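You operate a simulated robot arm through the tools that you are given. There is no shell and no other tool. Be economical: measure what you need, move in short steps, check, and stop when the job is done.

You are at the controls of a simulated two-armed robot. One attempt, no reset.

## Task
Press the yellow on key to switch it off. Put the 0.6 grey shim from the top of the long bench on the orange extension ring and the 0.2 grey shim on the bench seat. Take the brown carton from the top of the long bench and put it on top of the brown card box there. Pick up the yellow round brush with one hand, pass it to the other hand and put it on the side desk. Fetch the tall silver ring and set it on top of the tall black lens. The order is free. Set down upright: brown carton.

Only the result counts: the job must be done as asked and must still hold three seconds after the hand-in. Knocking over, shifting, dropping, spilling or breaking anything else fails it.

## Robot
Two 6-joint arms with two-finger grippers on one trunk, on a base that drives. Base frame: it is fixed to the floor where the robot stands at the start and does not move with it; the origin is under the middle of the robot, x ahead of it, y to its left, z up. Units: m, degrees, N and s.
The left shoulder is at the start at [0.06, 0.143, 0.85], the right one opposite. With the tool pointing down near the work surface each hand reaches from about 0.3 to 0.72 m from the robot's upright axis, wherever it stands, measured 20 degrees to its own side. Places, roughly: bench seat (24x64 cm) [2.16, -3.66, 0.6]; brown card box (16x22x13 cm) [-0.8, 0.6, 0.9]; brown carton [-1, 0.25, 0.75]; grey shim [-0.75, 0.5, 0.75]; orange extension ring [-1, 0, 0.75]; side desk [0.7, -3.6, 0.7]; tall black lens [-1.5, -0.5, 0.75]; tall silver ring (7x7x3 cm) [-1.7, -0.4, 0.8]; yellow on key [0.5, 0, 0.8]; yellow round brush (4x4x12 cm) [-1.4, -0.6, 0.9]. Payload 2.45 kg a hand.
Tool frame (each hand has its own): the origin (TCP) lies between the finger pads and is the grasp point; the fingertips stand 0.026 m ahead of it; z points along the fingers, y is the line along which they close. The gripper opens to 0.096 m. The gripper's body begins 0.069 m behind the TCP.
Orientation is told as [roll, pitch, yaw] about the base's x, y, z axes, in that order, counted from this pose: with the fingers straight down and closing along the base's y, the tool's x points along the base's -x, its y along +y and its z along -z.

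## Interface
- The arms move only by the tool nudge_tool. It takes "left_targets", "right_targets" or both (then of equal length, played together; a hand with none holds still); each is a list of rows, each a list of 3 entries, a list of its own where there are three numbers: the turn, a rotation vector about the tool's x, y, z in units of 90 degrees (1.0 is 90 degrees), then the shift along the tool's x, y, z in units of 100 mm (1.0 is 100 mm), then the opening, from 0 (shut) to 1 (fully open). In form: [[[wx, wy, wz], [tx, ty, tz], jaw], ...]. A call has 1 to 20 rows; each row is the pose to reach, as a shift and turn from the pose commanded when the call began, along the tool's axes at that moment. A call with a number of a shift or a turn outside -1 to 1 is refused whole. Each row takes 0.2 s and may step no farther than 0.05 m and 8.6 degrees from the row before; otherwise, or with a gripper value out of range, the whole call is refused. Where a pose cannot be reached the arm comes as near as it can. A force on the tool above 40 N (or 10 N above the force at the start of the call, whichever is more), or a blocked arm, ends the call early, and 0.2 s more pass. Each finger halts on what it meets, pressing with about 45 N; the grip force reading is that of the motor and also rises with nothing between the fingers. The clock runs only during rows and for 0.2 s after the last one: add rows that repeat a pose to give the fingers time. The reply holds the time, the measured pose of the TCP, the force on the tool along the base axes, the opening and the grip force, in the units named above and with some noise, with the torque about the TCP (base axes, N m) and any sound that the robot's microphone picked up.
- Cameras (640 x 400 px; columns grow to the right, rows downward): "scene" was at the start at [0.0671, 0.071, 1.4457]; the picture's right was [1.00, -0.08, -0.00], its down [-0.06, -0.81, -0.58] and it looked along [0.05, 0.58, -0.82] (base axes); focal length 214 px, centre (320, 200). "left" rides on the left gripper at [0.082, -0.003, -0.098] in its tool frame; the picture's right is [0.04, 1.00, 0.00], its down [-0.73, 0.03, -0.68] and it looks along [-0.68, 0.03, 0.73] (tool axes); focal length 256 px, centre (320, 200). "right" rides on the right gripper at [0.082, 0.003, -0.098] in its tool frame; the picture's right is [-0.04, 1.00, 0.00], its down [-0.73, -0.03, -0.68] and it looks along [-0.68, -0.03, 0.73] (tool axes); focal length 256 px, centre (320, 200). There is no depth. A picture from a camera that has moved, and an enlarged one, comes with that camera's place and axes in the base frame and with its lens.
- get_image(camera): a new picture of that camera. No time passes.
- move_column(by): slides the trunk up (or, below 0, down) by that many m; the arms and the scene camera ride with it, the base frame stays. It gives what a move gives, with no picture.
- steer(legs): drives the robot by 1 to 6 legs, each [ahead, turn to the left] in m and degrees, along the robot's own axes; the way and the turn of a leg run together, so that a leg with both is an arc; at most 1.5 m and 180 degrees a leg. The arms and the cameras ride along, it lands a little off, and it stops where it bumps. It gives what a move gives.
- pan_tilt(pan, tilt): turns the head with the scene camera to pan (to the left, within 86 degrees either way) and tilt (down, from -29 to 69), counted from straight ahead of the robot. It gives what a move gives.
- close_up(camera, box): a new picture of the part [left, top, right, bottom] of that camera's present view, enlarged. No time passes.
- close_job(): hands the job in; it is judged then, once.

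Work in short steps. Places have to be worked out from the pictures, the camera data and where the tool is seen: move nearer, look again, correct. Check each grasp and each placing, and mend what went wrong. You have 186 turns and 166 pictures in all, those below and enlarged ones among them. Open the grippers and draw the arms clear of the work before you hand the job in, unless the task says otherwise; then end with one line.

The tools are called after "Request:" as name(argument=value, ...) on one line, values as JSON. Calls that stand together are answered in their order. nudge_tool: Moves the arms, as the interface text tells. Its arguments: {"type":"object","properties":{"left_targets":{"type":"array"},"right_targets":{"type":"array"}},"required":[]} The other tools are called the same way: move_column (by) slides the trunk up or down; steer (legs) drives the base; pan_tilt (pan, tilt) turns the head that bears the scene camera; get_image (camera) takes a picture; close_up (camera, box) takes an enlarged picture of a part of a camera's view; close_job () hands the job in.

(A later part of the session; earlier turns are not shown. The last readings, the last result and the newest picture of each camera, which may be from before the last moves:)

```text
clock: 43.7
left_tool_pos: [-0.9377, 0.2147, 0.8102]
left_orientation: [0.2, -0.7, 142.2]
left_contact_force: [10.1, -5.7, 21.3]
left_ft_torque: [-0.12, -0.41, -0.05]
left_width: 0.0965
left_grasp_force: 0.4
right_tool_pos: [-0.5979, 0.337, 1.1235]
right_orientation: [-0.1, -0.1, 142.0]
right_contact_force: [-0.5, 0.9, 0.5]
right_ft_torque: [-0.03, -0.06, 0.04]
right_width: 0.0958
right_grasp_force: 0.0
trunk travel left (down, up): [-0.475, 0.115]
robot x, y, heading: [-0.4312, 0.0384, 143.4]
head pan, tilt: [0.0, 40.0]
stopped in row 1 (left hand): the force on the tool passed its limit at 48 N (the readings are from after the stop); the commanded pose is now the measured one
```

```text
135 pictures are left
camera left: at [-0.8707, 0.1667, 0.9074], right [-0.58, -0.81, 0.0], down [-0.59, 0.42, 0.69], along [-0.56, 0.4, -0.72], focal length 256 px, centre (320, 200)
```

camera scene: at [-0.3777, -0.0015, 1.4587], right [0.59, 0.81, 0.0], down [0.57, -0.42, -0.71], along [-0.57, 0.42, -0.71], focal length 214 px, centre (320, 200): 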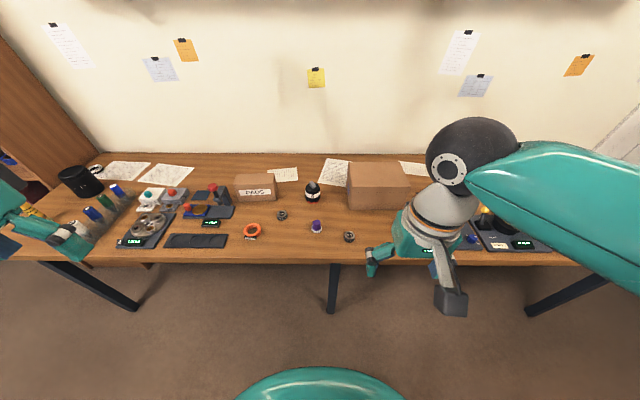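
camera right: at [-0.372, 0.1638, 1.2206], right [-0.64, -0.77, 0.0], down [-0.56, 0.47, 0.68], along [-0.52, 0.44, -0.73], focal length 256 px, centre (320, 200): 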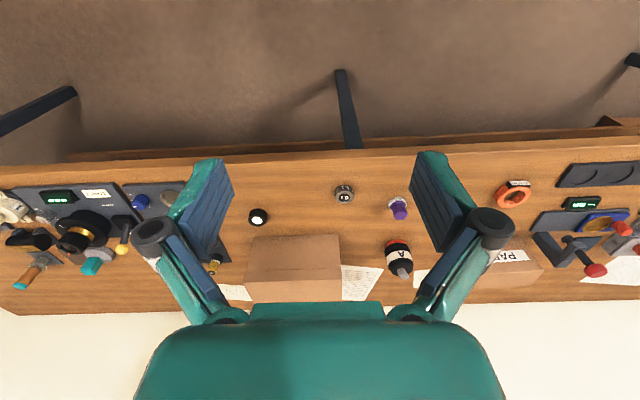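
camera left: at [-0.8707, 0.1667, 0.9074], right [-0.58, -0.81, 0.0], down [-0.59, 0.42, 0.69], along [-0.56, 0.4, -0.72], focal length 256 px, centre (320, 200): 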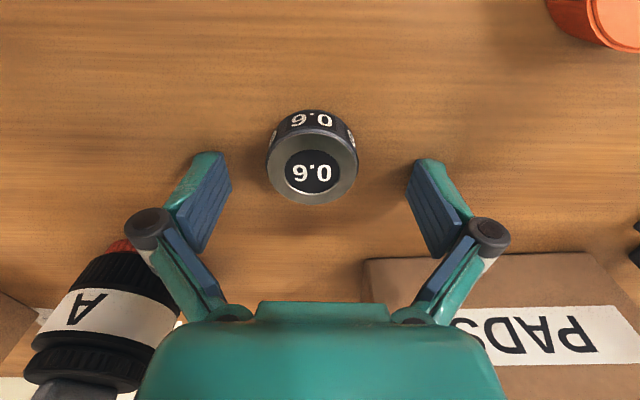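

Contact at TCP z 0.81 fits the bench top at about 0.783. I lift 4 mm and close on the shim.

Request:
nudge_tool(left_targets=[[[0, 0, 0], [0, -0.04, -0.05], 1], [[0, 0, 0], [0, -0.04, -0.05], 0.6], [[0, 0, 0], [0, -0.04, -0.05], 0.3], [[0, 0, 0], [0, -0.04, -0.05], 0], [[0, 0, 0], [0, -0.04, -0.05], 0], [[0, 0, 0], [0, -0.04, -0.05], 0]])

Request:
get_image(camera="left")

```text
clock: 44.5
left_tool_pos: [-0.9391, 0.2202, 0.8263]
left_orientation: [0.0, -2.4, 142.4]
left_contact_force: [2.6, -6.4, 59.7]
left_ft_torque: [-0.59, -0.53, -0.05]
left_width: 0.0413
left_grasp_force: 25.3
right_tool_pos: [-0.5951, 0.3365, 1.1249]
right_orientation: [0.2, -0.4, 142.1]
right_contact_force: [0.7, 0.0, 0.8]
right_ft_torque: [0.01, 0.0, -0.01]
right_width: 0.0958
right_grasp_force: 0.0
trunk travel left (down, up): [-0.475, 0.115]
robot x, y, heading: [-0.432, 0.0337, 143.7]
head pan, tilt: [0.0, 40.0]
stopped in row 3 (left hand): the force on the tool passed its limit at 45 N (the readings are from after the stop); the commanded pose is now the measured one
```

```text
134 pictures are left
camera left: at [-0.8703, 0.1706, 0.9205], right [-0.58, -0.82, 0.0], down [-0.58, 0.41, 0.71], along [-0.58, 0.41, -0.71], focal length 256 px, centre (320, 200)
```

left: 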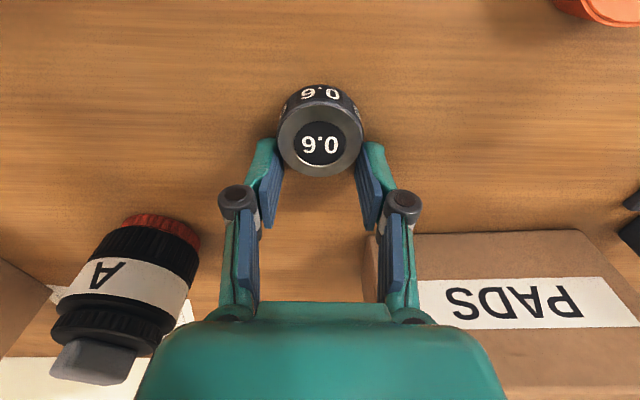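

The fingers pinch the shim off-centre and press on the bench. I open, lift, and straighten the tool, then look.

Request:
nudge_tool(left_targets=[[[0, 0, 0], [0, 0, 0], 0.5], [[0, 0, 0], [0, 0, 0], 0.9], [[0, 0.027, 0], [0, 0, -0.2], 1], [[0, 0.027, 0], [0, 0, -0.3], 1]])

Request:
get_image(camera="left")

```text
clock: 45.5
left_tool_pos: [-0.9372, 0.2195, 0.8466]
left_orientation: [-0.1, 1.0, 142.3]
left_contact_force: [0.2, -0.5, -0.2]
left_ft_torque: [-0.01, -0.01, -0.02]
left_width: 0.0959
left_grasp_force: 0.2
right_tool_pos: [-0.5993, 0.3373, 1.1236]
right_orientation: [0.0, -0.1, 142.1]
right_contact_force: [-0.1, 0.0, -0.2]
right_ft_torque: [-0.01, 0.0, 0.0]
right_width: 0.096
right_grasp_force: 0.0
trunk travel left (down, up): [-0.475, 0.115]
robot x, y, heading: [-0.4321, 0.0379, 143.6]
head pan, tilt: [0.0, 40.0]
```

```text
133 pictures are left
camera left: at [-0.8735, 0.1734, 0.9461], right [-0.58, -0.81, 0.0], down [-0.61, 0.43, 0.66], along [-0.54, 0.39, -0.75], focal length 256 px, centre (320, 200)
```

left: 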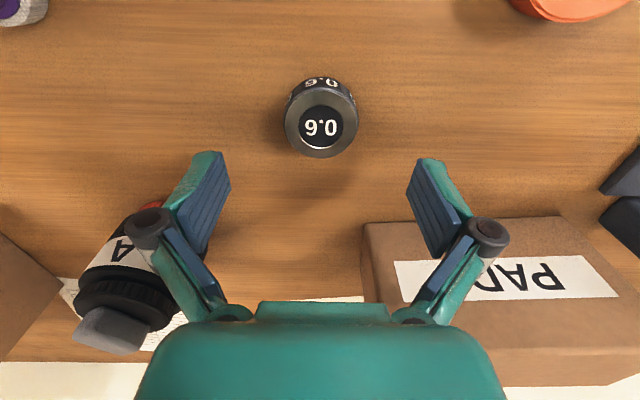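

The shim sits 1.4 cm nearer the robot than the finger line. I correct and close gently at a slightly higher level.

Request:
nudge_tool(left_targets=[[[0, -0.01, 0], [0.14, 0, 0], 1], [[0, -0.01, 0], [0.14, 0, 0.25], 1], [[0, -0.01, 0], [0.14, 0, 0.25], 0.7], [[0, -0.01, 0], [0.14, 0, 0.25], 0.6], [[0, -0.01, 0], [0.14, 0, 0.25], 0.5]])

Request:
get_image(camera="left")

```text
clock: 46.7
left_tool_pos: [-0.9272, 0.2108, 0.8232]
left_orientation: [-0.1, -0.2, 142.3]
left_contact_force: [-2.9, -2.4, 22.4]
left_ft_torque: [-0.49, 0.27, 0.0]
left_width: 0.0498
left_grasp_force: 6.1
right_tool_pos: [-0.5993, 0.3364, 1.1237]
right_orientation: [0.1, -0.1, 142.0]
right_contact_force: [0.2, 0.0, -0.6]
right_ft_torque: [-0.05, 0.01, 0.03]
right_width: 0.0961
right_grasp_force: 0.1
trunk travel left (down, up): [-0.475, 0.115]
robot x, y, heading: [-0.4274, 0.0349, 143.5]
head pan, tilt: [0.0, 40.0]
```

```text
132 pictures are left
camera left: at [-0.8611, 0.1639, 0.9221], right [-0.58, -0.82, 0.0], down [-0.6, 0.42, 0.68], along [-0.56, 0.4, -0.73], focal length 256 px, centre (320, 200)
```

left: 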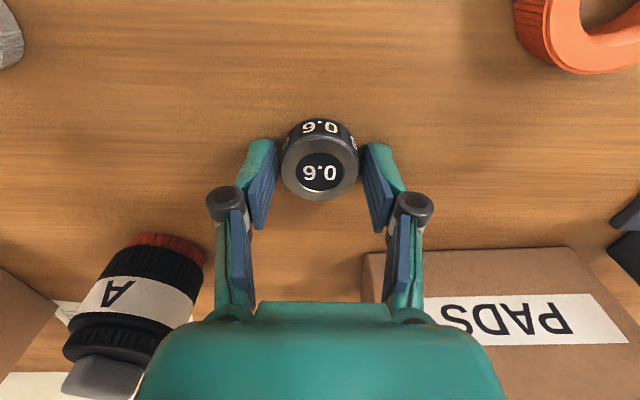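

The finger arcs down while closing and touches the bench; I raise 8 mm and close fully.

Request:
nudge_tool(left_targets=[[[0, 0, 0], [0, 0, -0.07], 0.55], [[0, 0, 0], [0, 0, -0.07], 0.4], [[0, 0, 0], [0, 0, -0.07], 0.2], [[0, 0, 0], [0, 0, -0.07], 0], [[0, 0, 0], [0, 0, -0.07], 0]])

Request:
get_image(camera="left")

```text
clock: 47.9
left_tool_pos: [-0.926, 0.2103, 0.8279]
left_orientation: [-0.1, 0.1, 142.3]
left_contact_force: [-1.1, 0.0, -0.3]
left_ft_torque: [-0.01, 0.02, -0.01]
left_width: 0.0392
left_grasp_force: 45.3
right_tool_pos: [-0.5994, 0.3366, 1.1226]
right_orientation: [0.1, -0.1, 142.1]
right_contact_force: [-0.7, -0.4, 0.8]
right_ft_torque: [0.0, -0.03, -0.01]
right_width: 0.0959
right_grasp_force: 0.0
trunk travel left (down, up): [-0.475, 0.115]
robot x, y, heading: [-0.4289, 0.0368, 143.4]
head pan, tilt: [0.0, 40.0]
```

```text
131 pictures are left
camera left: at [-0.8617, 0.1638, 0.9272], right [-0.58, -0.82, 0.0], down [-0.6, 0.43, 0.68], along [-0.55, 0.39, -0.74], focal length 256 px, centre (320, 200)
```

left: 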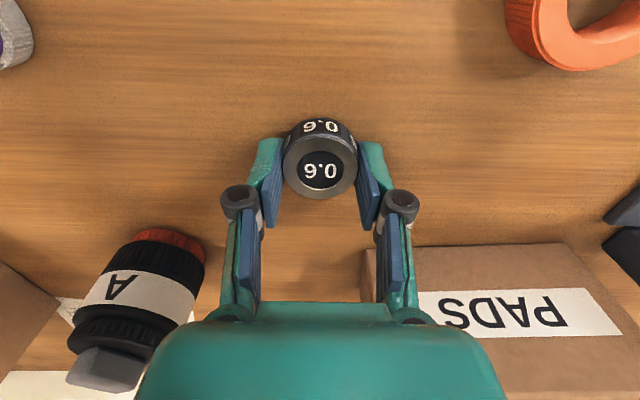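

Firm grip (39 mm). I lift and look at the ring.

Request:
nudge_tool(left_targets=[[[0, 0, 0], [0, 0, -0.4], 0], [[0, 0, 0], [0, 0, -0.8], 0], [[0, 0, 0], [0.15, 0.2, -1], 0], [[0, 0, 0], [0.3, 0.5, -1], 0]])

Request:
get_image(camera="left")

```text
clock: 48.9
left_tool_pos: [-0.9352, 0.1533, 0.9297]
left_orientation: [0.0, 0.1, 142.3]
left_contact_force: [1.0, -0.6, -0.2]
left_ft_torque: [0.04, -0.02, -0.02]
left_width: 0.0389
left_grasp_force: 45.0
right_tool_pos: [-0.6003, 0.3371, 1.123]
right_orientation: [0.1, -0.1, 142.1]
right_contact_force: [0.4, -0.8, -0.5]
right_ft_torque: [0.0, -0.02, 0.0]
right_width: 0.0958
right_grasp_force: 0.1
trunk travel left (down, up): [-0.475, 0.115]
robot x, y, heading: [-0.4307, 0.0355, 143.3]
head pan, tilt: [0.0, 40.0]
```

```text
130 pictures are left
camera left: at [-0.8708, 0.1044, 1.0274], right [-0.58, -0.82, 0.0], down [-0.6, 0.42, 0.68], along [-0.55, 0.39, -0.74], focal length 256 px, centre (320, 200)
```

left: 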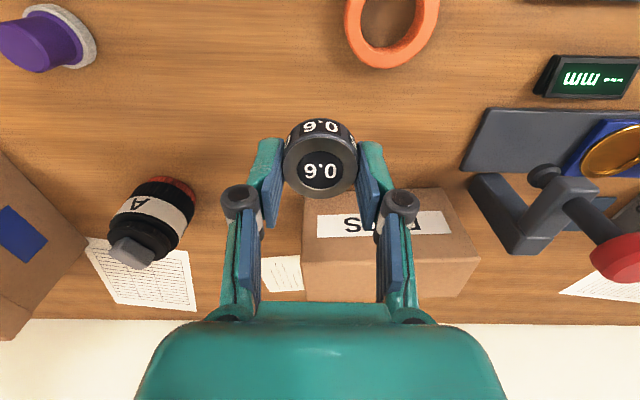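

Ring centre is near (-0.924, 0.079). I move over it and look from above.

Request:
nudge_tool(left_targets=[[[0, 0, 0], [0.27, 0.26, 0], 0], [[0, 0, 0], [0.54, 0.52, 0], 0]])

Request:
close_up(camera="left", box=[220, 30, 420, 200])

```text
clock: 49.5
left_tool_pos: [-0.9243, 0.0784, 0.9287]
left_orientation: [-0.1, 0.1, 142.3]
left_contact_force: [-0.3, 0.4, -1.5]
left_ft_torque: [0.04, 0.03, 0.01]
left_width: 0.0393
left_grasp_force: 44.7
right_tool_pos: [-0.5987, 0.3372, 1.1229]
right_orientation: [0.1, -0.1, 142.1]
right_contact_force: [0.5, 0.1, 0.0]
right_ft_torque: [0.0, -0.02, 0.0]
right_width: 0.096
right_grasp_force: 0.1
trunk travel left (down, up): [-0.475, 0.115]
robot x, y, heading: [-0.4291, 0.0399, 143.4]
head pan, tilt: [0.0, 40.0]
```

```text
2.35 times, centred on (320, 115) of left
camera zoom: at [-0.8594, 0.0311, 1.0273], right [-0.58, -0.81, 0.0], down [-0.6, 0.43, 0.68], along [-0.55, 0.39, -0.74], focal length 602 px, centre (320, 400)
```

zoom: 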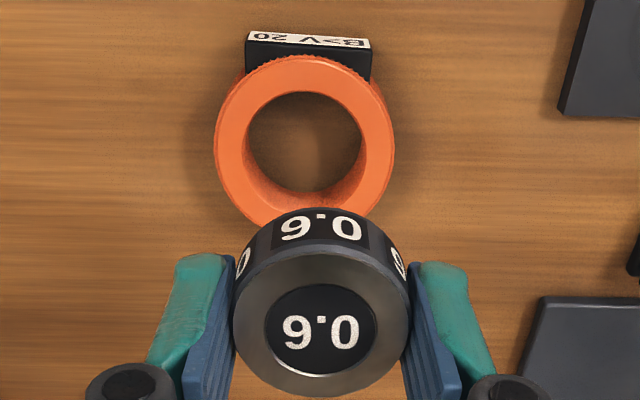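

I plan to rest the shim about 1 cm off-centre toward the wall so it can't drop into the hole. I descend halfway and look again.

Request:
nudge_tool(left_targets=[[[0, 0, 0], [-0.02, -0.03, 0.3], 0], [[0, 0, 0], [-0.02, -0.03, 0.5], 0]])

Request:
close_up(camera="left", box=[220, 60, 420, 230])

```text
clock: 50.1
left_tool_pos: [-0.923, 0.0841, 0.8802]
left_orientation: [-0.2, 0.1, 142.4]
left_contact_force: [-0.7, -0.4, 0.2]
left_ft_torque: [0.04, 0.0, 0.0]
left_width: 0.0394
left_grasp_force: 45.5
right_tool_pos: [-0.5992, 0.3376, 1.1238]
right_orientation: [-0.1, 0.0, 142.1]
right_contact_force: [0.2, -0.2, 0.8]
right_ft_torque: [-0.04, 0.0, 0.01]
right_width: 0.0963
right_grasp_force: 0.2
trunk travel left (down, up): [-0.475, 0.115]
robot x, y, heading: [-0.4293, 0.0376, 143.6]
head pan, tilt: [0.0, 40.0]
```

```text
2.35 times, centred on (320, 145) of left
camera zoom: at [-0.8577, 0.0369, 0.9778], right [-0.58, -0.82, 0.0], down [-0.6, 0.43, 0.68], along [-0.55, 0.39, -0.74], focal length 602 px, centre (320, 329)
```

zoom: 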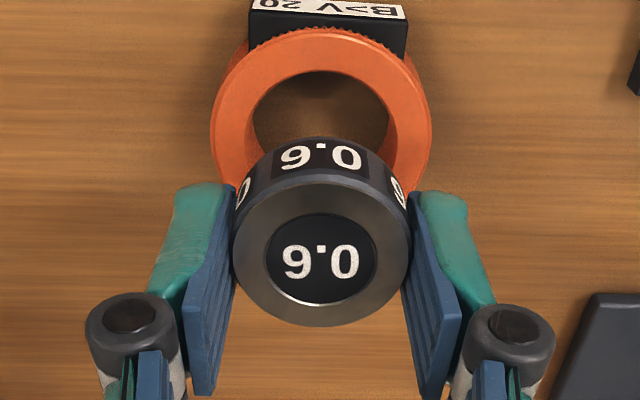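

I shift 2 mm more to the wall and descend in small steps to feel the ring.

Request:
nudge_tool(left_targets=[[[0, 0, 0], [-0.02, 0, 0.05], 0], [[0, 0, 0], [-0.02, 0, 0.1], 0], [[0, 0, 0], [-0.02, 0, 0.14], 0]])

Request:
nudge_tool(left_targets=[[[0, 0, 0], [0, 0, 0.03], 0], [[0, 0, 0], [0, 0, 0.06], 0]])

```text
clock: 50.9
left_tool_pos: [-0.9243, 0.0852, 0.8653]
left_orientation: [0.0, 0.3, 142.2]
left_contact_force: [0.4, 0.4, -1.3]
left_ft_torque: [0.0, -0.04, -0.03]
left_width: 0.0393
left_grasp_force: 44.6
right_tool_pos: [-0.5997, 0.3373, 1.1232]
right_orientation: [0.0, -0.1, 142.1]
right_contact_force: [0.5, 0.4, -0.7]
right_ft_torque: [0.02, -0.02, -0.01]
right_width: 0.0961
right_grasp_force: 0.1
trunk travel left (down, up): [-0.475, 0.115]
robot x, y, heading: [-0.4291, 0.0385, 143.4]
head pan, tilt: [0.0, 40.0]
```

```text
clock: 51.5
left_tool_pos: [-0.9239, 0.0838, 0.8581]
left_orientation: [0.0, 0.1, 142.3]
left_contact_force: [0.5, 0.1, -0.7]
left_ft_torque: [0.01, 0.0, -0.03]
left_width: 0.0391
left_grasp_force: 44.6
right_tool_pos: [-0.6001, 0.3376, 1.1224]
right_orientation: [0.0, -0.1, 142.1]
right_contact_force: [-0.4, 0.3, 0.3]
right_ft_torque: [-0.02, 0.01, -0.01]
right_width: 0.096
right_grasp_force: 0.1
trunk travel left (down, up): [-0.475, 0.115]
robot x, y, heading: [-0.43, 0.0368, 143.7]
head pan, tilt: [0.0, 40.0]
```

No contact yet, so the ring is lower; I take 5 mm more toward the wall and continue down.

Request:
nudge_tool(left_targets=[[[0, 0, 0], [-0.05, 0, 0], 0], [[0, 0, 0], [-0.05, 0, 0.03], 0], [[0, 0, 0], [-0.05, 0, 0.05], 0]])

Request:
get_image(camera="left")

```text
clock: 52.3
left_tool_pos: [-0.929, 0.0866, 0.855]
left_orientation: [-0.1, 0.1, 142.3]
left_contact_force: [-0.3, -0.1, -1.3]
left_ft_torque: [0.0, 0.02, 0.0]
left_width: 0.0392
left_grasp_force: 45.0
right_tool_pos: [-0.6001, 0.3376, 1.1222]
right_orientation: [0.0, 0.0, 142.1]
right_contact_force: [0.0, 0.6, -0.2]
right_ft_torque: [-0.01, 0.02, 0.04]
right_width: 0.0957
right_grasp_force: 0.1
trunk travel left (down, up): [-0.475, 0.115]
robot x, y, heading: [-0.4314, 0.0372, 143.6]
head pan, tilt: [0.0, 40.0]
```

```text
127 pictures are left
camera left: at [-0.8634, 0.0399, 0.9525], right [-0.58, -0.82, 0.0], down [-0.6, 0.43, 0.68], along [-0.55, 0.39, -0.74], focal length 256 px, centre (320, 200)
```

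left: 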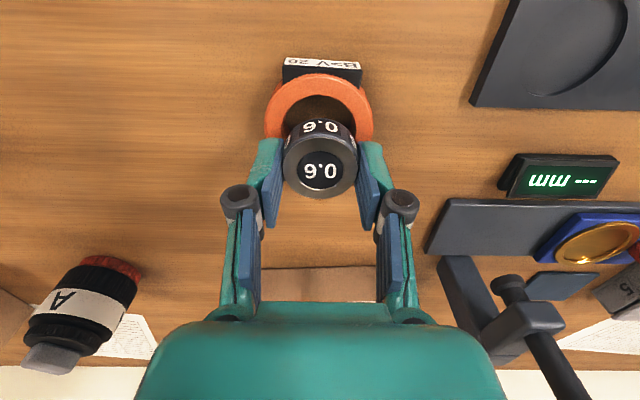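

Continuing down in 3 mm steps.

Request:
nudge_tool(left_targets=[[[0, 0, 0], [0, 0, 0.03], 0], [[0, 0, 0], [0, 0, 0.05], 0]])

Request:
nudge_tool(left_targets=[[[0, 0, 0], [0, 0, 0.02], 0], [[0, 0, 0], [0, 0, 0.04], 0]])

```text
clock: 52.9
left_tool_pos: [-0.9283, 0.0871, 0.8491]
left_orientation: [-0.2, 0.2, 142.3]
left_contact_force: [-1.2, -0.3, -0.5]
left_ft_torque: [0.0, -0.03, -0.01]
left_width: 0.0395
left_grasp_force: 44.7
right_tool_pos: [-0.5993, 0.3371, 1.1223]
right_orientation: [0.0, -0.2, 142.0]
right_contact_force: [0.6, -0.2, -0.1]
right_ft_torque: [-0.03, 0.03, -0.01]
right_width: 0.0962
right_grasp_force: 0.0
trunk travel left (down, up): [-0.475, 0.115]
robot x, y, heading: [-0.429, 0.0346, 143.7]
head pan, tilt: [0.0, 40.0]
```

```text
clock: 53.5
left_tool_pos: [-0.9282, 0.0872, 0.8473]
left_orientation: [0.1, -0.1, 142.4]
left_contact_force: [-1.0, 0.2, 14.8]
left_ft_torque: [-0.19, -0.09, -0.02]
left_width: 0.0393
left_grasp_force: 45.0
right_tool_pos: [-0.5994, 0.338, 1.1235]
right_orientation: [0.1, -0.1, 142.0]
right_contact_force: [-0.2, -0.3, -0.2]
right_ft_torque: [0.01, 0.02, 0.02]
right_width: 0.0957
right_grasp_force: 0.1
trunk travel left (down, up): [-0.475, 0.115]
robot x, y, heading: [-0.4292, 0.0372, 143.3]
head pan, tilt: [0.0, 40.0]
```

Contact at about 15 N with the shim on the ring rim. I open slowly and check.

Request:
nudge_tool(left_targets=[[[0, 0, 0], [0, 0, 0], 0.3], [[0, 0, 0], [0, 0, 0], 0.5], [[0, 0, 0], [0, 0, 0], 0.75], [[0, 0, 0], [0, 0, 0], 0.75]])

Request:
close_up(camera="left", box=[220, 60, 420, 230])

```text
clock: 54.5
left_tool_pos: [-0.9272, 0.0868, 0.846]
left_orientation: [0.0, 0.3, 142.3]
left_contact_force: [0.4, -0.4, 0.2]
left_ft_torque: [-0.02, 0.01, -0.02]
left_width: 0.0718
left_grasp_force: 0.1
right_tool_pos: [-0.5997, 0.3376, 1.1241]
right_orientation: [0.0, -0.1, 142.1]
right_contact_force: [0.7, -0.9, 0.6]
right_ft_torque: [-0.01, 0.01, 0.04]
right_width: 0.0956
right_grasp_force: 0.1
trunk travel left (down, up): [-0.475, 0.115]
robot x, y, heading: [-0.4294, 0.0348, 143.5]
head pan, tilt: [0.0, 40.0]
```

```text
2.35 times, centred on (320, 145) of left
camera zoom: at [-0.8623, 0.0392, 0.9438], right [-0.58, -0.82, 0.0], down [-0.6, 0.43, 0.68], along [-0.55, 0.39, -0.74], focal length 602 px, centre (320, 329)
```

zoom: 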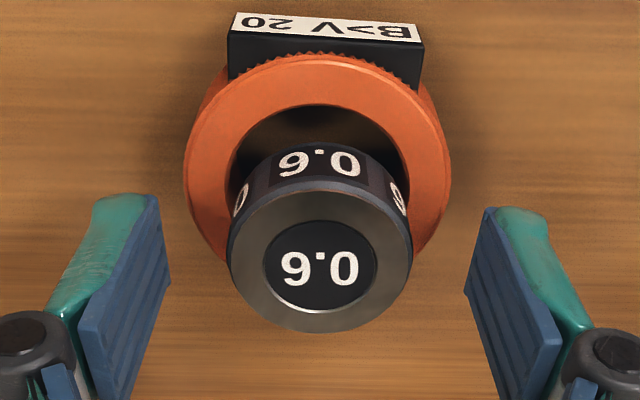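

The shim appears to rest on the ring. I lift away and check stability.

Request:
nudge_tool(left_targets=[[[0, 0, 0], [0, 0, -0.3], 1], [[0, 0, 0], [0, 0, -0.7], 1], [[0, 0, 0], [0, 0, -1], 1]])

Request:
close_up(camera="left", box=[240, 30, 400, 130])

Request:
close_up(camera="scene", box=[160, 160, 360, 285])

```text
clock: 55.3
left_tool_pos: [-0.9278, 0.086, 0.9466]
left_orientation: [-0.2, 0.0, 142.3]
left_contact_force: [0.0, -0.3, -0.2]
left_ft_torque: [-0.01, 0.02, -0.01]
left_width: 0.0957
left_grasp_force: 0.0
right_tool_pos: [-0.6001, 0.3371, 1.1219]
right_orientation: [0.1, -0.1, 142.1]
right_contact_force: [-1.0, 0.0, 0.2]
right_ft_torque: [0.0, 0.01, 0.02]
right_width: 0.0962
right_grasp_force: 0.2
trunk travel left (down, up): [-0.475, 0.115]
robot x, y, heading: [-0.4341, 0.0365, 143.5]
head pan, tilt: [0.0, 40.0]
```

```text
4.00 times, centred on (320, 80) of left
camera zoom: at [-0.8624, 0.0394, 1.0449], right [-0.58, -0.81, 0.0], down [-0.6, 0.43, 0.68], along [-0.55, 0.39, -0.74], focal length 1024 px, centre (320, 680)
```

zoom: 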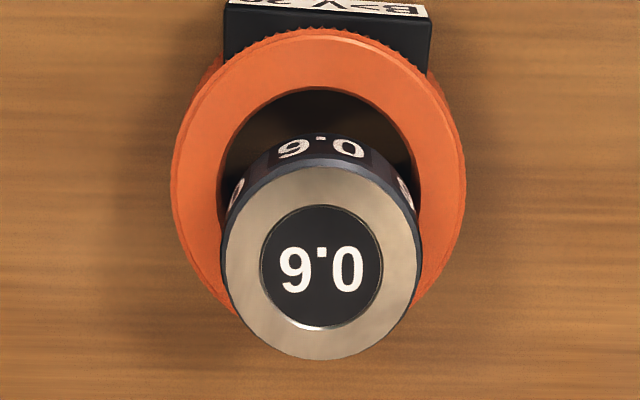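

```text
3.20 times, centred on (260, 222) of scene
camera zoom: at [-0.5449, 0.1215, 1.466], right [0.59, 0.8, 0.0], down [0.52, -0.38, -0.77], along [-0.62, 0.46, -0.64], focal length 686 px, centre (512, 128)
```

zoom: 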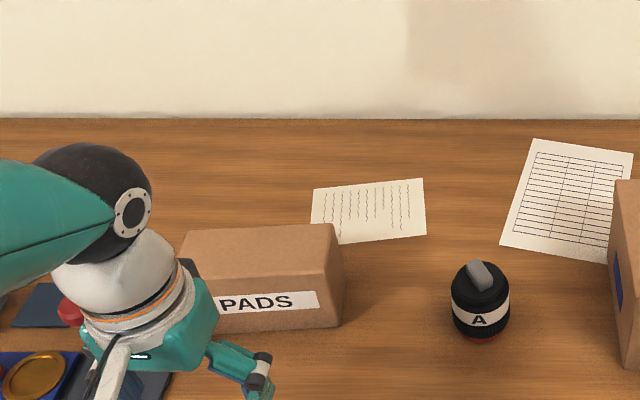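

The shim rests stable on the ring. Next the carton: I look at it from the current pose.

Request:
get_image(camera="left")

Request:
get_image(camera="right")

```text
123 pictures are left
camera left: at [-0.8624, 0.0394, 1.0449], right [-0.58, -0.81, 0.0], down [-0.6, 0.43, 0.68], along [-0.55, 0.39, -0.74], focal length 256 px, centre (320, 200)
```

left: 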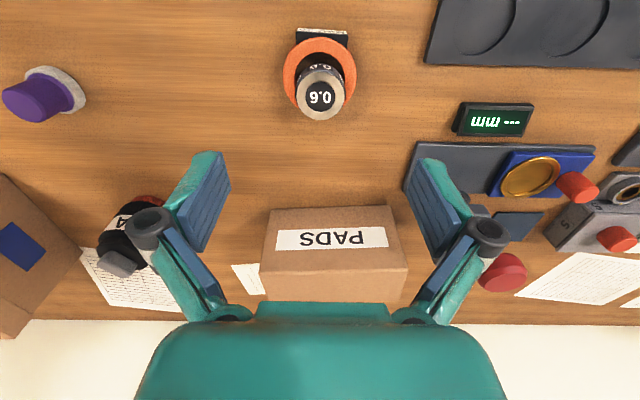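

```text
122 pictures are left
camera right: at [-0.5354, 0.285, 1.2222], right [-0.65, -0.76, 0.0], down [-0.56, 0.47, 0.68], along [-0.52, 0.44, -0.73], focal length 256 px, centre (320, 200)
```

right: 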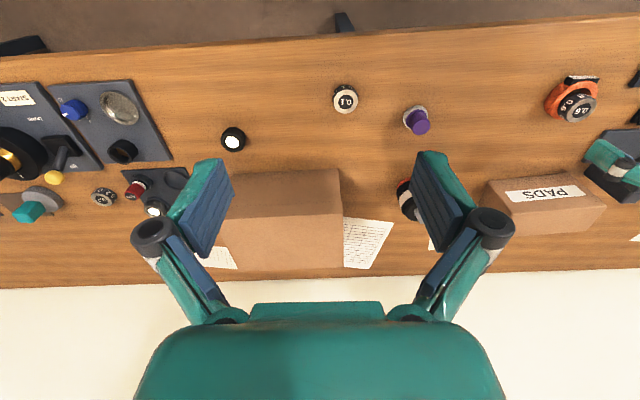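

Carton: about 16 x 8.5 x 9.4 cm, centre near (-1.11, 0.20), top z≈0.877. I raise the left hand, turn it 86° so it closes across the short side, and move toward it.

Request:
nudge_tool(left_targets=[[[0, 0, 0.087], [0, 0, -0.4], 1], [[0, 0, 0.174], [0, 0, -0.7], 1], [[0, 0, 0.26], [-0.1, 0, -0.7], 1], [[0, 0, 0.347], [-0.2, 0, -0.7], 1], [[0, 0, 0.434], [-0.3, 0, -0.7], 1], [[0, 0, 0.52], [-0.4, 0, -0.7], 1], [[0, 0, 0.607], [-0.5, 0, -0.7], 1], [[0, 0, 0.694], [-0.6, 0, -0.7], 1], [[0, 0, 0.78], [-0.7, 0, -0.7], 1], [[0, 0, 0.867], [-0.85, 0, -0.7], 1], [[0, 0, 0.954], [-1, 0, -0.7], 1]])

Request:
get_image(camera="left")

Request:
close_up(camera="right", box=[60, 150, 200, 240])

```text
clock: 57.7
left_tool_pos: [-1.0082, 0.1473, 1.0153]
left_orientation: [-0.2, -0.1, 56.3]
left_contact_force: [-1.2, -0.2, 0.0]
left_ft_torque: [0.01, 0.0, 0.01]
left_width: 0.0961
left_grasp_force: 0.1
right_tool_pos: [-0.5998, 0.3368, 1.1236]
right_orientation: [-0.1, -0.1, 142.1]
right_contact_force: [0.1, 0.2, 0.4]
right_ft_torque: [0.0, -0.02, 0.01]
right_width: 0.0961
right_grasp_force: 0.0
trunk travel left (down, up): [-0.475, 0.115]
robot x, y, heading: [-0.4277, 0.0362, 143.3]
head pan, tilt: [0.0, 40.0]
```

```text
121 pictures are left
camera left: at [-1.0521, 0.0777, 1.1134], right [-0.85, 0.52, 0.0], down [0.38, 0.63, 0.68], along [0.36, 0.58, -0.73], focal length 256 px, centre (320, 200)
```

left: 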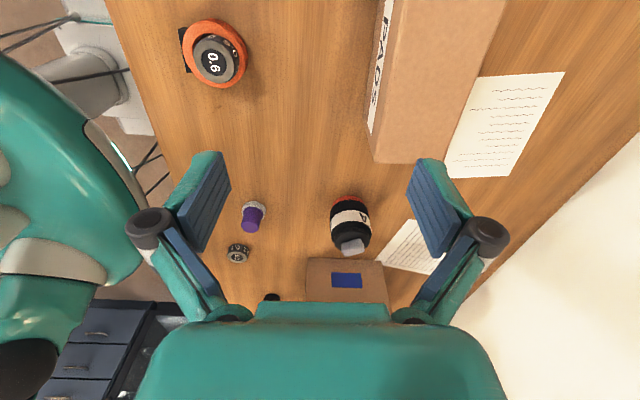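

```text
4.44 times, centred on (130, 195) of right
camera zoom: at [-0.5362, 0.2855, 1.222], right [-0.64, -0.76, 0.0], down [-0.56, 0.47, 0.68], along [-0.52, 0.44, -0.73], focal length 1138 px, centre (1164, 222)
```

zoom: 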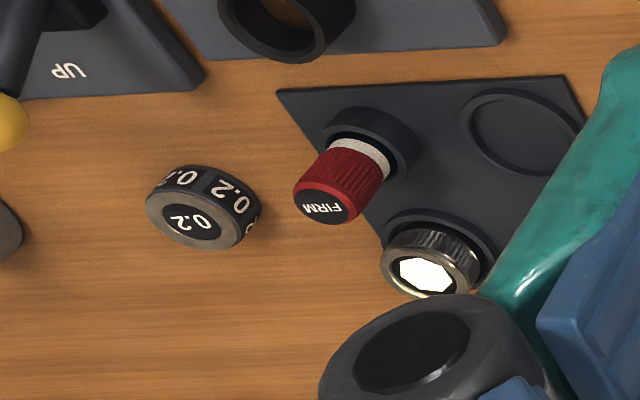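

The 0.2 shim stands behind the fixtures to the right. Now I move over the carton centre.

Request:
nudge_tool(left_targets=[[[0, 0, 0], [0, 0.35, 0], 1], [[0, 0, 0], [0, 0.7, 0], 1], [[0, 0, 0], [0, 1, 0], 1]])

Request:
get_image(camera="left")

```text
clock: 58.5
left_tool_pos: [-1.0905, 0.2053, 1.0108]
left_orientation: [-0.4, -0.1, 56.3]
left_contact_force: [-0.2, 0.5, -0.2]
left_ft_torque: [-0.03, 0.0, -0.01]
left_width: 0.0959
left_grasp_force: 0.2
right_tool_pos: [-0.6013, 0.3398, 1.1229]
right_orientation: [0.0, 0.1, 142.1]
right_contact_force: [-0.6, 0.3, 0.2]
right_ft_torque: [-0.02, -0.04, 0.02]
right_width: 0.0961
right_grasp_force: 0.0
trunk travel left (down, up): [-0.475, 0.115]
robot x, y, heading: [-0.4281, 0.034, 143.7]
head pan, tilt: [0.0, 40.0]
```

```text
119 pictures are left
camera left: at [-1.1349, 0.1354, 1.1099], right [-0.85, 0.52, -0.01], down [0.38, 0.63, 0.68], along [0.36, 0.58, -0.73], focal length 256 px, centre (320, 200)
```

left: 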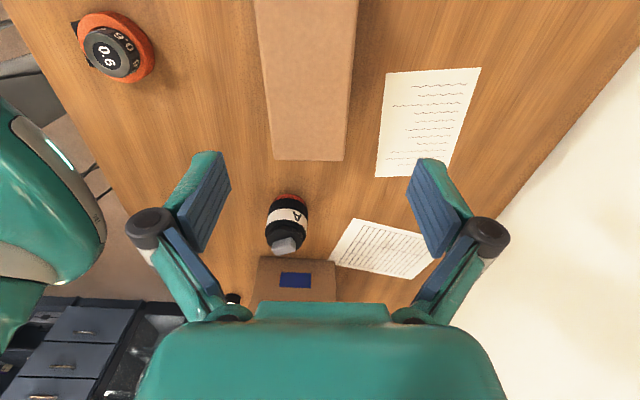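

Carton is centred 1.2 cm toward tool −y; I correct and descend to just above its top.

Request:
nudge_tool(left_targets=[[[0, 0, 0], [0.07, -0.12, 0.3], 1], [[0, 0, 0], [0.07, -0.12, 0.7], 1], [[0, 0, 0], [0.07, -0.12, 0.9], 1]])

Request:
get_image(camera="left")

```text
clock: 59.3
left_tool_pos: [-1.084, 0.1901, 0.9236]
left_orientation: [-0.3, -0.1, 56.4]
left_contact_force: [0.7, 0.3, 0.1]
left_ft_torque: [-0.04, 0.02, -0.01]
left_width: 0.0962
left_grasp_force: 0.0
right_tool_pos: [-0.6006, 0.3365, 1.1227]
right_orientation: [0.0, -0.1, 142.1]
right_contact_force: [-0.4, -0.2, 0.2]
right_ft_torque: [-0.03, 0.03, -0.01]
right_width: 0.0961
right_grasp_force: 0.1
trunk travel left (down, up): [-0.475, 0.115]
robot x, y, heading: [-0.4279, 0.0365, 143.5]
head pan, tilt: [0.0, 40.0]
```

```text
118 pictures are left
camera left: at [-1.1283, 0.1204, 1.0223], right [-0.85, 0.52, 0.0], down [0.38, 0.63, 0.68], along [0.35, 0.58, -0.73], focal length 256 px, centre (320, 200)
```

left: 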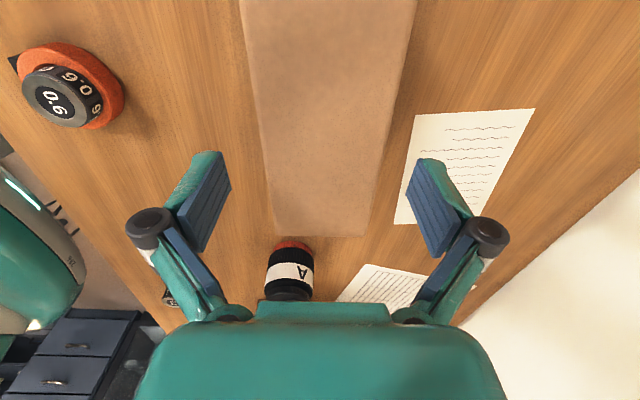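

Well centred between the fingers. I descend to grip depth and close.

Request:
nudge_tool(left_targets=[[[0, 0, 0], [0, 0.02, 0.3], 1], [[0, 0, 0], [0, 0.02, 0.55], 1], [[0, 0, 0], [0, 0.02, 0.77], 1]])

Request:
nudge_tool(left_targets=[[[0, 0, 0], [0, 0, 0], 0.7], [[0, 0, 0], [0, 0, 0], 0.4], [[0, 0, 0], [0, 0, 0], 0.2], [[0, 0, 0], [0, 0, 0], 0.2]])

Request:
get_image(camera="left")

```text
clock: 60.1
left_tool_pos: [-1.0874, 0.1912, 0.8477]
left_orientation: [-0.1, 0.0, 56.5]
left_contact_force: [-0.1, -0.4, 0.0]
left_ft_torque: [-0.03, -0.02, 0.03]
left_width: 0.0959
left_grasp_force: 0.0
right_tool_pos: [-0.6001, 0.3368, 1.1235]
right_orientation: [0.1, 0.1, 142.1]
right_contact_force: [0.4, -0.1, -0.3]
right_ft_torque: [-0.03, 0.0, -0.02]
right_width: 0.0962
right_grasp_force: 0.1
trunk travel left (down, up): [-0.475, 0.115]
robot x, y, heading: [-0.4275, 0.0331, 143.9]
head pan, tilt: [0.0, 40.0]
```

```text
clock: 61.1
left_tool_pos: [-1.0874, 0.191, 0.8543]
left_orientation: [0.5, 0.0, 56.5]
left_contact_force: [-4.7, 3.2, 35.6]
left_ft_torque: [0.15, -0.33, 1.16]
left_width: 0.0794
left_grasp_force: 45.0
right_tool_pos: [-0.5977, 0.3366, 1.1241]
right_orientation: [0.1, -0.1, 142.1]
right_contact_force: [0.0, -1.3, 0.3]
right_ft_torque: [0.0, 0.02, 0.0]
right_width: 0.0962
right_grasp_force: 0.1
trunk travel left (down, up): [-0.475, 0.115]
robot x, y, heading: [-0.4286, 0.0356, 143.2]
head pan, tilt: [0.0, 40.0]
```

```text
117 pictures are left
camera left: at [-1.1293, 0.1213, 0.9512], right [-0.86, 0.52, 0.01], down [0.38, 0.63, 0.68], along [0.35, 0.59, -0.73], focal length 256 px, centre (320, 200)
```

left: 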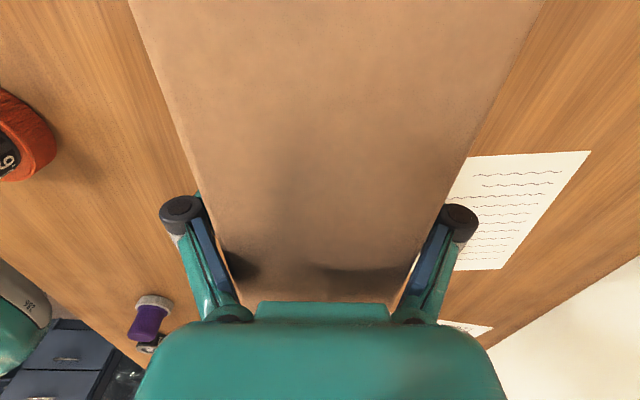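

Gripped at 79 mm. I lift straight up.

Request:
nudge_tool(left_targets=[[[0, 0, 0], [0, 0, -0.2], 0.2], [[0, 0, 0], [0, 0, -0.45], 0.2], [[0, 0, 0], [0, 0, -0.7], 0.2], [[0, 0, 0], [0, 0, -1], 0.2]])

Request:
nudge_tool(left_targets=[[[0, 0, 0], [0, 0, -0.3], 0.2], [[0, 0, 0], [0, 0, -0.6], 0.2], [[0, 0, 0], [0, 0, -1], 0.2]])

Request:
get_image(camera="left")

Request:
get_image(camera="scene")

```text
clock: 62.1
left_tool_pos: [-1.0862, 0.1905, 0.9455]
left_orientation: [-0.2, -0.1, 56.5]
left_contact_force: [0.6, 0.7, -2.7]
left_ft_torque: [0.05, -0.03, 0.0]
left_width: 0.0698
left_grasp_force: 44.6
right_tool_pos: [-0.5997, 0.3381, 1.1239]
right_orientation: [0.1, -0.1, 142.1]
right_contact_force: [-0.6, 0.2, 0.4]
right_ft_torque: [0.02, 0.0, -0.01]
right_width: 0.096
right_grasp_force: 0.1
trunk travel left (down, up): [-0.475, 0.115]
robot x, y, heading: [-0.4318, 0.0354, 143.2]
head pan, tilt: [0.0, 40.0]
```

```text
clock: 62.9
left_tool_pos: [-1.0849, 0.193, 1.043]
left_orientation: [-0.4, 0.0, 56.4]
left_contact_force: [-0.2, -0.2, -3.0]
left_ft_torque: [0.05, 0.01, -0.03]
left_width: 0.0697
left_grasp_force: 45.3
right_tool_pos: [-0.6005, 0.3376, 1.1231]
right_orientation: [0.1, 0.0, 142.0]
right_contact_force: [-0.1, 0.1, 0.5]
right_ft_torque: [0.02, 0.02, 0.03]
right_width: 0.0961
right_grasp_force: 0.1
trunk travel left (down, up): [-0.475, 0.115]
robot x, y, heading: [-0.4287, 0.0374, 143.4]
head pan, tilt: [0.0, 40.0]
```

```text
116 pictures are left
camera left: at [-1.1284, 0.1234, 1.1417], right [-0.85, 0.52, -0.01], down [0.38, 0.63, 0.68], along [0.36, 0.58, -0.73], focal length 256 px, centre (320, 200)
```

left: 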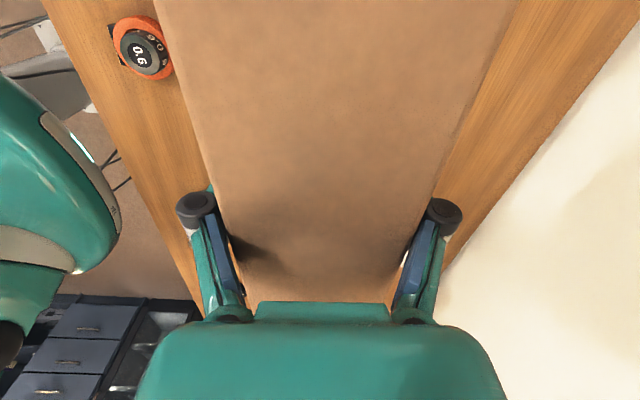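

```text
115 pictures are left
camera scene: at [-0.5463, 0.1229, 1.4658], right [0.59, 0.8, 0.0], down [0.52, -0.38, -0.77], along [-0.62, 0.45, -0.64], focal length 214 px, centre (320, 200)
```

scene: 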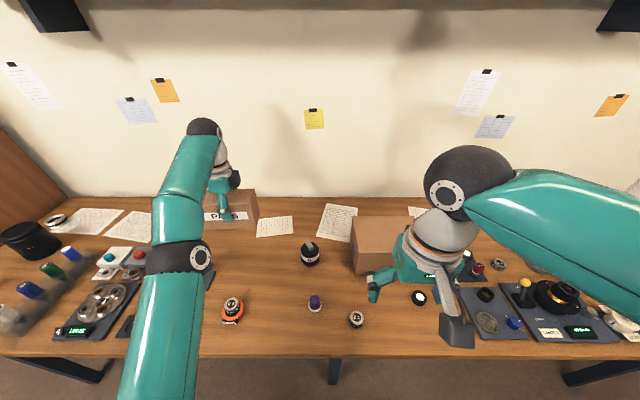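

Carton is held. I shift the right hand aside to the right to clear the box area and view the box.

Request:
nudge_tool(right_targets=[[[0, 0, 0], [0, -0.4, 0], 1], [[0, 0, 0], [0, -0.8, 0], 1], [[0, 0, 0], [0.1, -1, 0], 1]])

Request:
nudge_tool(right_targets=[[[0, 0, 0], [0, -0.4, 0], 1], [[0, 0, 0], [0, -0.8, 0], 1], [[0, 0, 0], [0, -1, 0], 1]])

Request:
get_image(camera="scene")

```text
clock: 63.7
left_tool_pos: [-1.0843, 0.1912, 1.044]
left_orientation: [-0.1, -0.1, 56.4]
left_contact_force: [-0.1, -0.4, -3.2]
left_ft_torque: [0.04, -0.06, -0.02]
left_width: 0.0698
left_grasp_force: 45.2
right_tool_pos: [-0.5303, 0.4109, 1.1243]
right_orientation: [0.2, 0.1, 142.1]
right_contact_force: [0.3, 0.2, -0.4]
right_ft_torque: [0.02, 0.04, 0.0]
right_width: 0.096
right_grasp_force: 0.2
trunk travel left (down, up): [-0.475, 0.115]
robot x, y, heading: [-0.4344, 0.038, 143.5]
head pan, tilt: [0.0, 40.0]
```

```text
clock: 64.5
left_tool_pos: [-1.0841, 0.1938, 1.0433]
left_orientation: [-0.2, -0.1, 56.6]
left_contact_force: [0.6, -0.3, -3.3]
left_ft_torque: [0.02, -0.01, 0.02]
left_width: 0.0697
left_grasp_force: 45.3
right_tool_pos: [-0.4694, 0.4878, 1.1249]
right_orientation: [0.0, -0.2, 142.1]
right_contact_force: [-0.1, 0.7, 0.4]
right_ft_torque: [-0.03, 0.01, 0.0]
right_width: 0.096
right_grasp_force: 0.1
trunk travel left (down, up): [-0.475, 0.115]
robot x, y, heading: [-0.4284, 0.037, 143.3]
head pan, tilt: [0.0, 40.0]
```

```text
114 pictures are left
camera scene: at [-0.5458, 0.122, 1.4659], right [0.59, 0.8, 0.0], down [0.52, -0.38, -0.77], along [-0.62, 0.46, -0.64], focal length 214 px, centre (320, 200)
```

scene: 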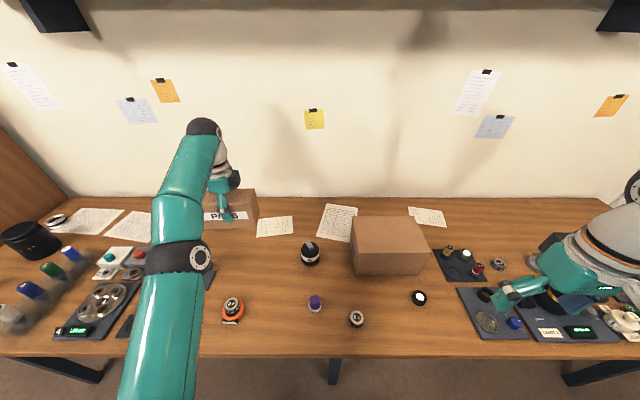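

Box centre about (-0.801, 0.605), top ≈0.913, same orientation as the carton. I carry the carton 0.5 m along the bench.

Request:
nudge_tool(left_targets=[[[0, 0, 0], [-0.3, 0, -0.1], 0.2], [[0, 0, 0], [-0.65, 0, -0.2], 0.2], [[0, 0, 0], [-1, 0, -0.2], 0.2]])

Request:
nudge_tool(left_targets=[[[0, 0, 0], [-0.35, 0, 0], 0.2], [[0, 0, 0], [-0.7, 0, 0], 0.2], [[0, 0, 0], [-1, 0, 0], 0.2]])

Request:
nudge_tool(left_targets=[[[0, 0, 0], [-0.35, 0, 0], 0.2], [[0, 0, 0], [-0.7, 0, 0], 0.2], [[0, 0, 0], [-1, 0, 0], 0.2]])

Request:
get_image(camera="scene")

```text
clock: 65.3
left_tool_pos: [-1.0205, 0.2722, 1.0573]
left_orientation: [-0.1, 0.0, 56.4]
left_contact_force: [0.8, 0.5, -4.1]
left_ft_torque: [0.03, -0.02, 0.02]
left_width: 0.0696
left_grasp_force: 45.0
left hand out of reach, approached as far as the arm can: row 1, 2, 3
right_tool_pos: [-0.4693, 0.4886, 1.1251]
right_orientation: [0.1, 0.0, 142.1]
right_contact_force: [-0.5, 0.2, -0.2]
right_ft_torque: [-0.03, 0.02, 0.02]
right_width: 0.0962
right_grasp_force: 0.1
trunk travel left (down, up): [-0.475, 0.115]
robot x, y, heading: [-0.4308, 0.0392, 143.4]
head pan, tilt: [0.0, 40.0]
```

```text
clock: 66.1
left_tool_pos: [-0.9537, 0.3454, 1.051]
left_orientation: [-0.1, 0.1, 56.4]
left_contact_force: [-0.1, 0.0, -2.7]
left_ft_torque: [0.01, 0.0, 0.03]
left_width: 0.0696
left_grasp_force: 44.9
left hand out of reach, approached as far as the arm can: row 1, 2, 3
right_tool_pos: [-0.4684, 0.4871, 1.1236]
right_orientation: [0.2, -0.2, 142.1]
right_contact_force: [0.3, 0.1, 0.2]
right_ft_torque: [-0.02, 0.0, -0.04]
right_width: 0.096
right_grasp_force: 0.1
trunk travel left (down, up): [-0.475, 0.115]
robot x, y, heading: [-0.43, 0.0394, 143.8]
head pan, tilt: [0.0, 40.0]
```

```text
clock: 66.9
left_tool_pos: [-0.8917, 0.3935, 1.0389]
left_orientation: [-0.3, -0.1, 56.5]
left_contact_force: [0.2, 0.2, -4.3]
left_ft_torque: [0.03, 0.0, 0.0]
left_width: 0.0696
left_grasp_force: 45.0
left hand out of reach, approached as far as the arm can: row 1, 2, 3
right_tool_pos: [-0.4692, 0.4883, 1.1245]
right_orientation: [0.0, 0.1, 142.1]
right_contact_force: [0.0, -0.6, -0.9]
right_ft_torque: [-0.01, -0.02, 0.02]
right_width: 0.096
right_grasp_force: 0.0
trunk travel left (down, up): [-0.475, 0.115]
robot x, y, heading: [-0.4303, 0.0382, 143.4]
head pan, tilt: [0.0, 40.0]
```

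```text
113 pictures are left
camera scene: at [-0.5462, 0.1218, 1.4659], right [0.59, 0.8, 0.0], down [0.52, -0.38, -0.77], along [-0.62, 0.46, -0.64], focal length 214 px, centre (320, 200)
```

scene: 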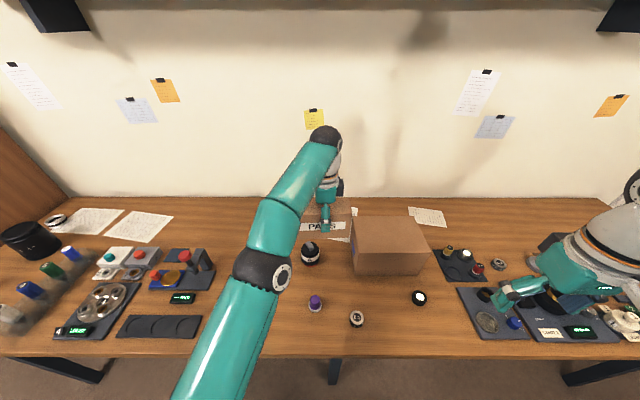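

The left arm lacks reach there. I raise the trunk a little and turn the base right in small steps so the box comes before the left arm.

Request:
move_column(by=0.06)

Request:
steer(legs=[[0, -12]])

Request:
steer(legs=[[0, -12]])

Request:
get_image(camera="scene")

```text
clock: 67.9
left_tool_pos: [-0.8926, 0.3941, 1.0996]
left_orientation: [-0.2, 0.0, 56.4]
left_contact_force: [-0.3, -0.3, -3.9]
left_ft_torque: [0.03, -0.01, -0.03]
left_width: 0.0696
left_grasp_force: 44.9
right_tool_pos: [-0.4687, 0.4887, 1.1838]
right_orientation: [0.2, 0.1, 142.2]
right_contact_force: [0.3, 0.0, -0.3]
right_ft_torque: [-0.03, 0.0, 0.01]
right_width: 0.096
right_grasp_force: 0.1
trunk travel left (down, up): [-0.535, 0.055]
robot x, y, heading: [-0.4296, 0.0375, 143.6]
head pan, tilt: [0.0, 40.0]
```

```text
clock: 69.1
left_tool_pos: [-0.8059, 0.4797, 1.0986]
left_orientation: [-0.2, -0.2, 44.6]
left_contact_force: [-0.2, 0.6, -3.2]
left_ft_torque: [0.02, 0.01, -0.01]
left_width: 0.0695
left_grasp_force: 45.1
right_tool_pos: [-0.3734, 0.4856, 1.185]
right_orientation: [0.2, 0.0, 130.1]
right_contact_force: [0.0, 0.4, -0.4]
right_ft_torque: [0.01, -0.01, -0.03]
right_width: 0.0961
right_grasp_force: 0.1
trunk travel left (down, up): [-0.535, 0.055]
robot x, y, heading: [-0.4368, 0.0297, 131.5]
head pan, tilt: [0.0, 40.0]
```

```text
clock: 70.3
left_tool_pos: [-0.7012, 0.5407, 1.0958]
left_orientation: [-0.6, 0.2, 32.4]
left_contact_force: [-0.2, -1.1, -3.5]
left_ft_torque: [0.08, -0.05, 0.07]
left_width: 0.0696
left_grasp_force: 45.0
right_tool_pos: [-0.2795, 0.4629, 1.1832]
right_orientation: [0.1, 0.0, 118.2]
right_contact_force: [-0.3, 0.6, -1.7]
right_ft_torque: [-0.06, 0.01, 0.02]
right_width: 0.096
right_grasp_force: 0.0
trunk travel left (down, up): [-0.535, 0.055]
robot x, y, heading: [-0.44, 0.0224, 119.8]
head pan, tilt: [0.0, 40.0]
```

```text
112 pictures are left
camera scene: at [-0.5124, 0.1504, 1.5257], right [0.87, 0.49, 0.0], down [0.32, -0.56, -0.77], along [-0.38, 0.66, -0.64], focal length 214 px, centre (320, 200)
```

scene: 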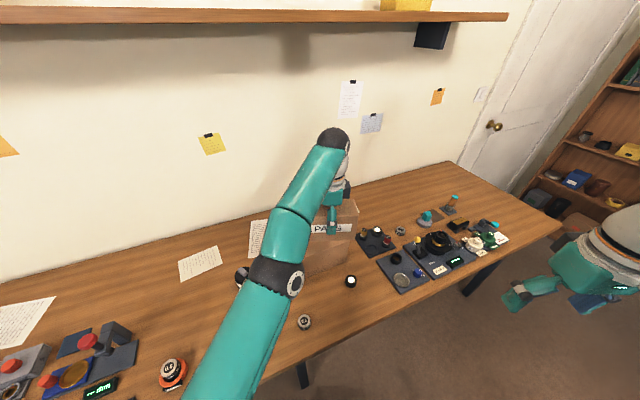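

The box is now straight ahead. I lower slightly, rotate the carton back to the box's orientation and move it over the box centre.

Request:
nudge_tool(left_targets=[[[0, 0, -0.06], [0.1, 0.2, 0.2], 0.2], [[0, 0, -0.13], [0.2, 0.4, 0.4], 0.2], [[0, 0, -0.2], [0.35, 0.7, 0.5], 0.2], [[0, 0, -0.267], [0.5, 1, 0.5], 0.2]])

Request:
get_image(camera="left")

Request:
get_image(camera="scene")

```text
clock: 71.3
left_tool_pos: [-0.7768, 0.5185, 1.0887]
left_orientation: [-1.9, 1.5, 56.5]
left_contact_force: [0.1, -0.6, -3.8]
left_ft_torque: [0.08, -0.02, 0.01]
left_width: 0.0697
left_grasp_force: 44.8
left hand out of reach, approached as far as the arm can: row 1, 2, 3, 4
right_tool_pos: [-0.28, 0.4589, 1.186]
right_orientation: [-0.1, -0.1, 118.2]
right_contact_force: [-0.2, -1.5, 1.2]
right_ft_torque: [0.1, -0.02, 0.01]
right_width: 0.0959
right_grasp_force: 0.1
trunk travel left (down, up): [-0.535, 0.055]
robot x, y, heading: [-0.4444, 0.0251, 119.7]
head pan, tilt: [0.0, 40.0]
```

```text
111 pictures are left
camera left: at [-0.8209, 0.4528, 1.1896], right [-0.86, 0.52, -0.03], down [0.37, 0.66, 0.66], along [0.36, 0.55, -0.75], focal length 256 px, centre (320, 200)
```

left: 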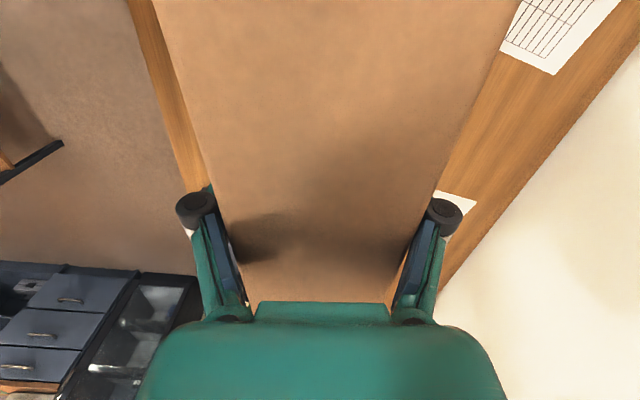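

```text
110 pictures are left
camera scene: at [-0.514, 0.1456, 1.5262], right [0.87, 0.5, 0.0], down [0.32, -0.56, -0.77], along [-0.38, 0.67, -0.64], focal length 214 px, centre (320, 200)
```

scene: 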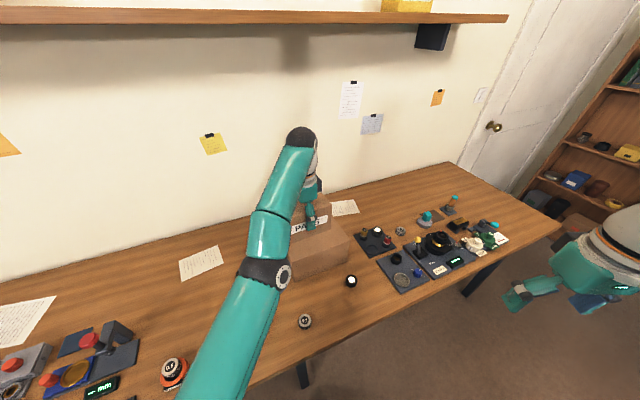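

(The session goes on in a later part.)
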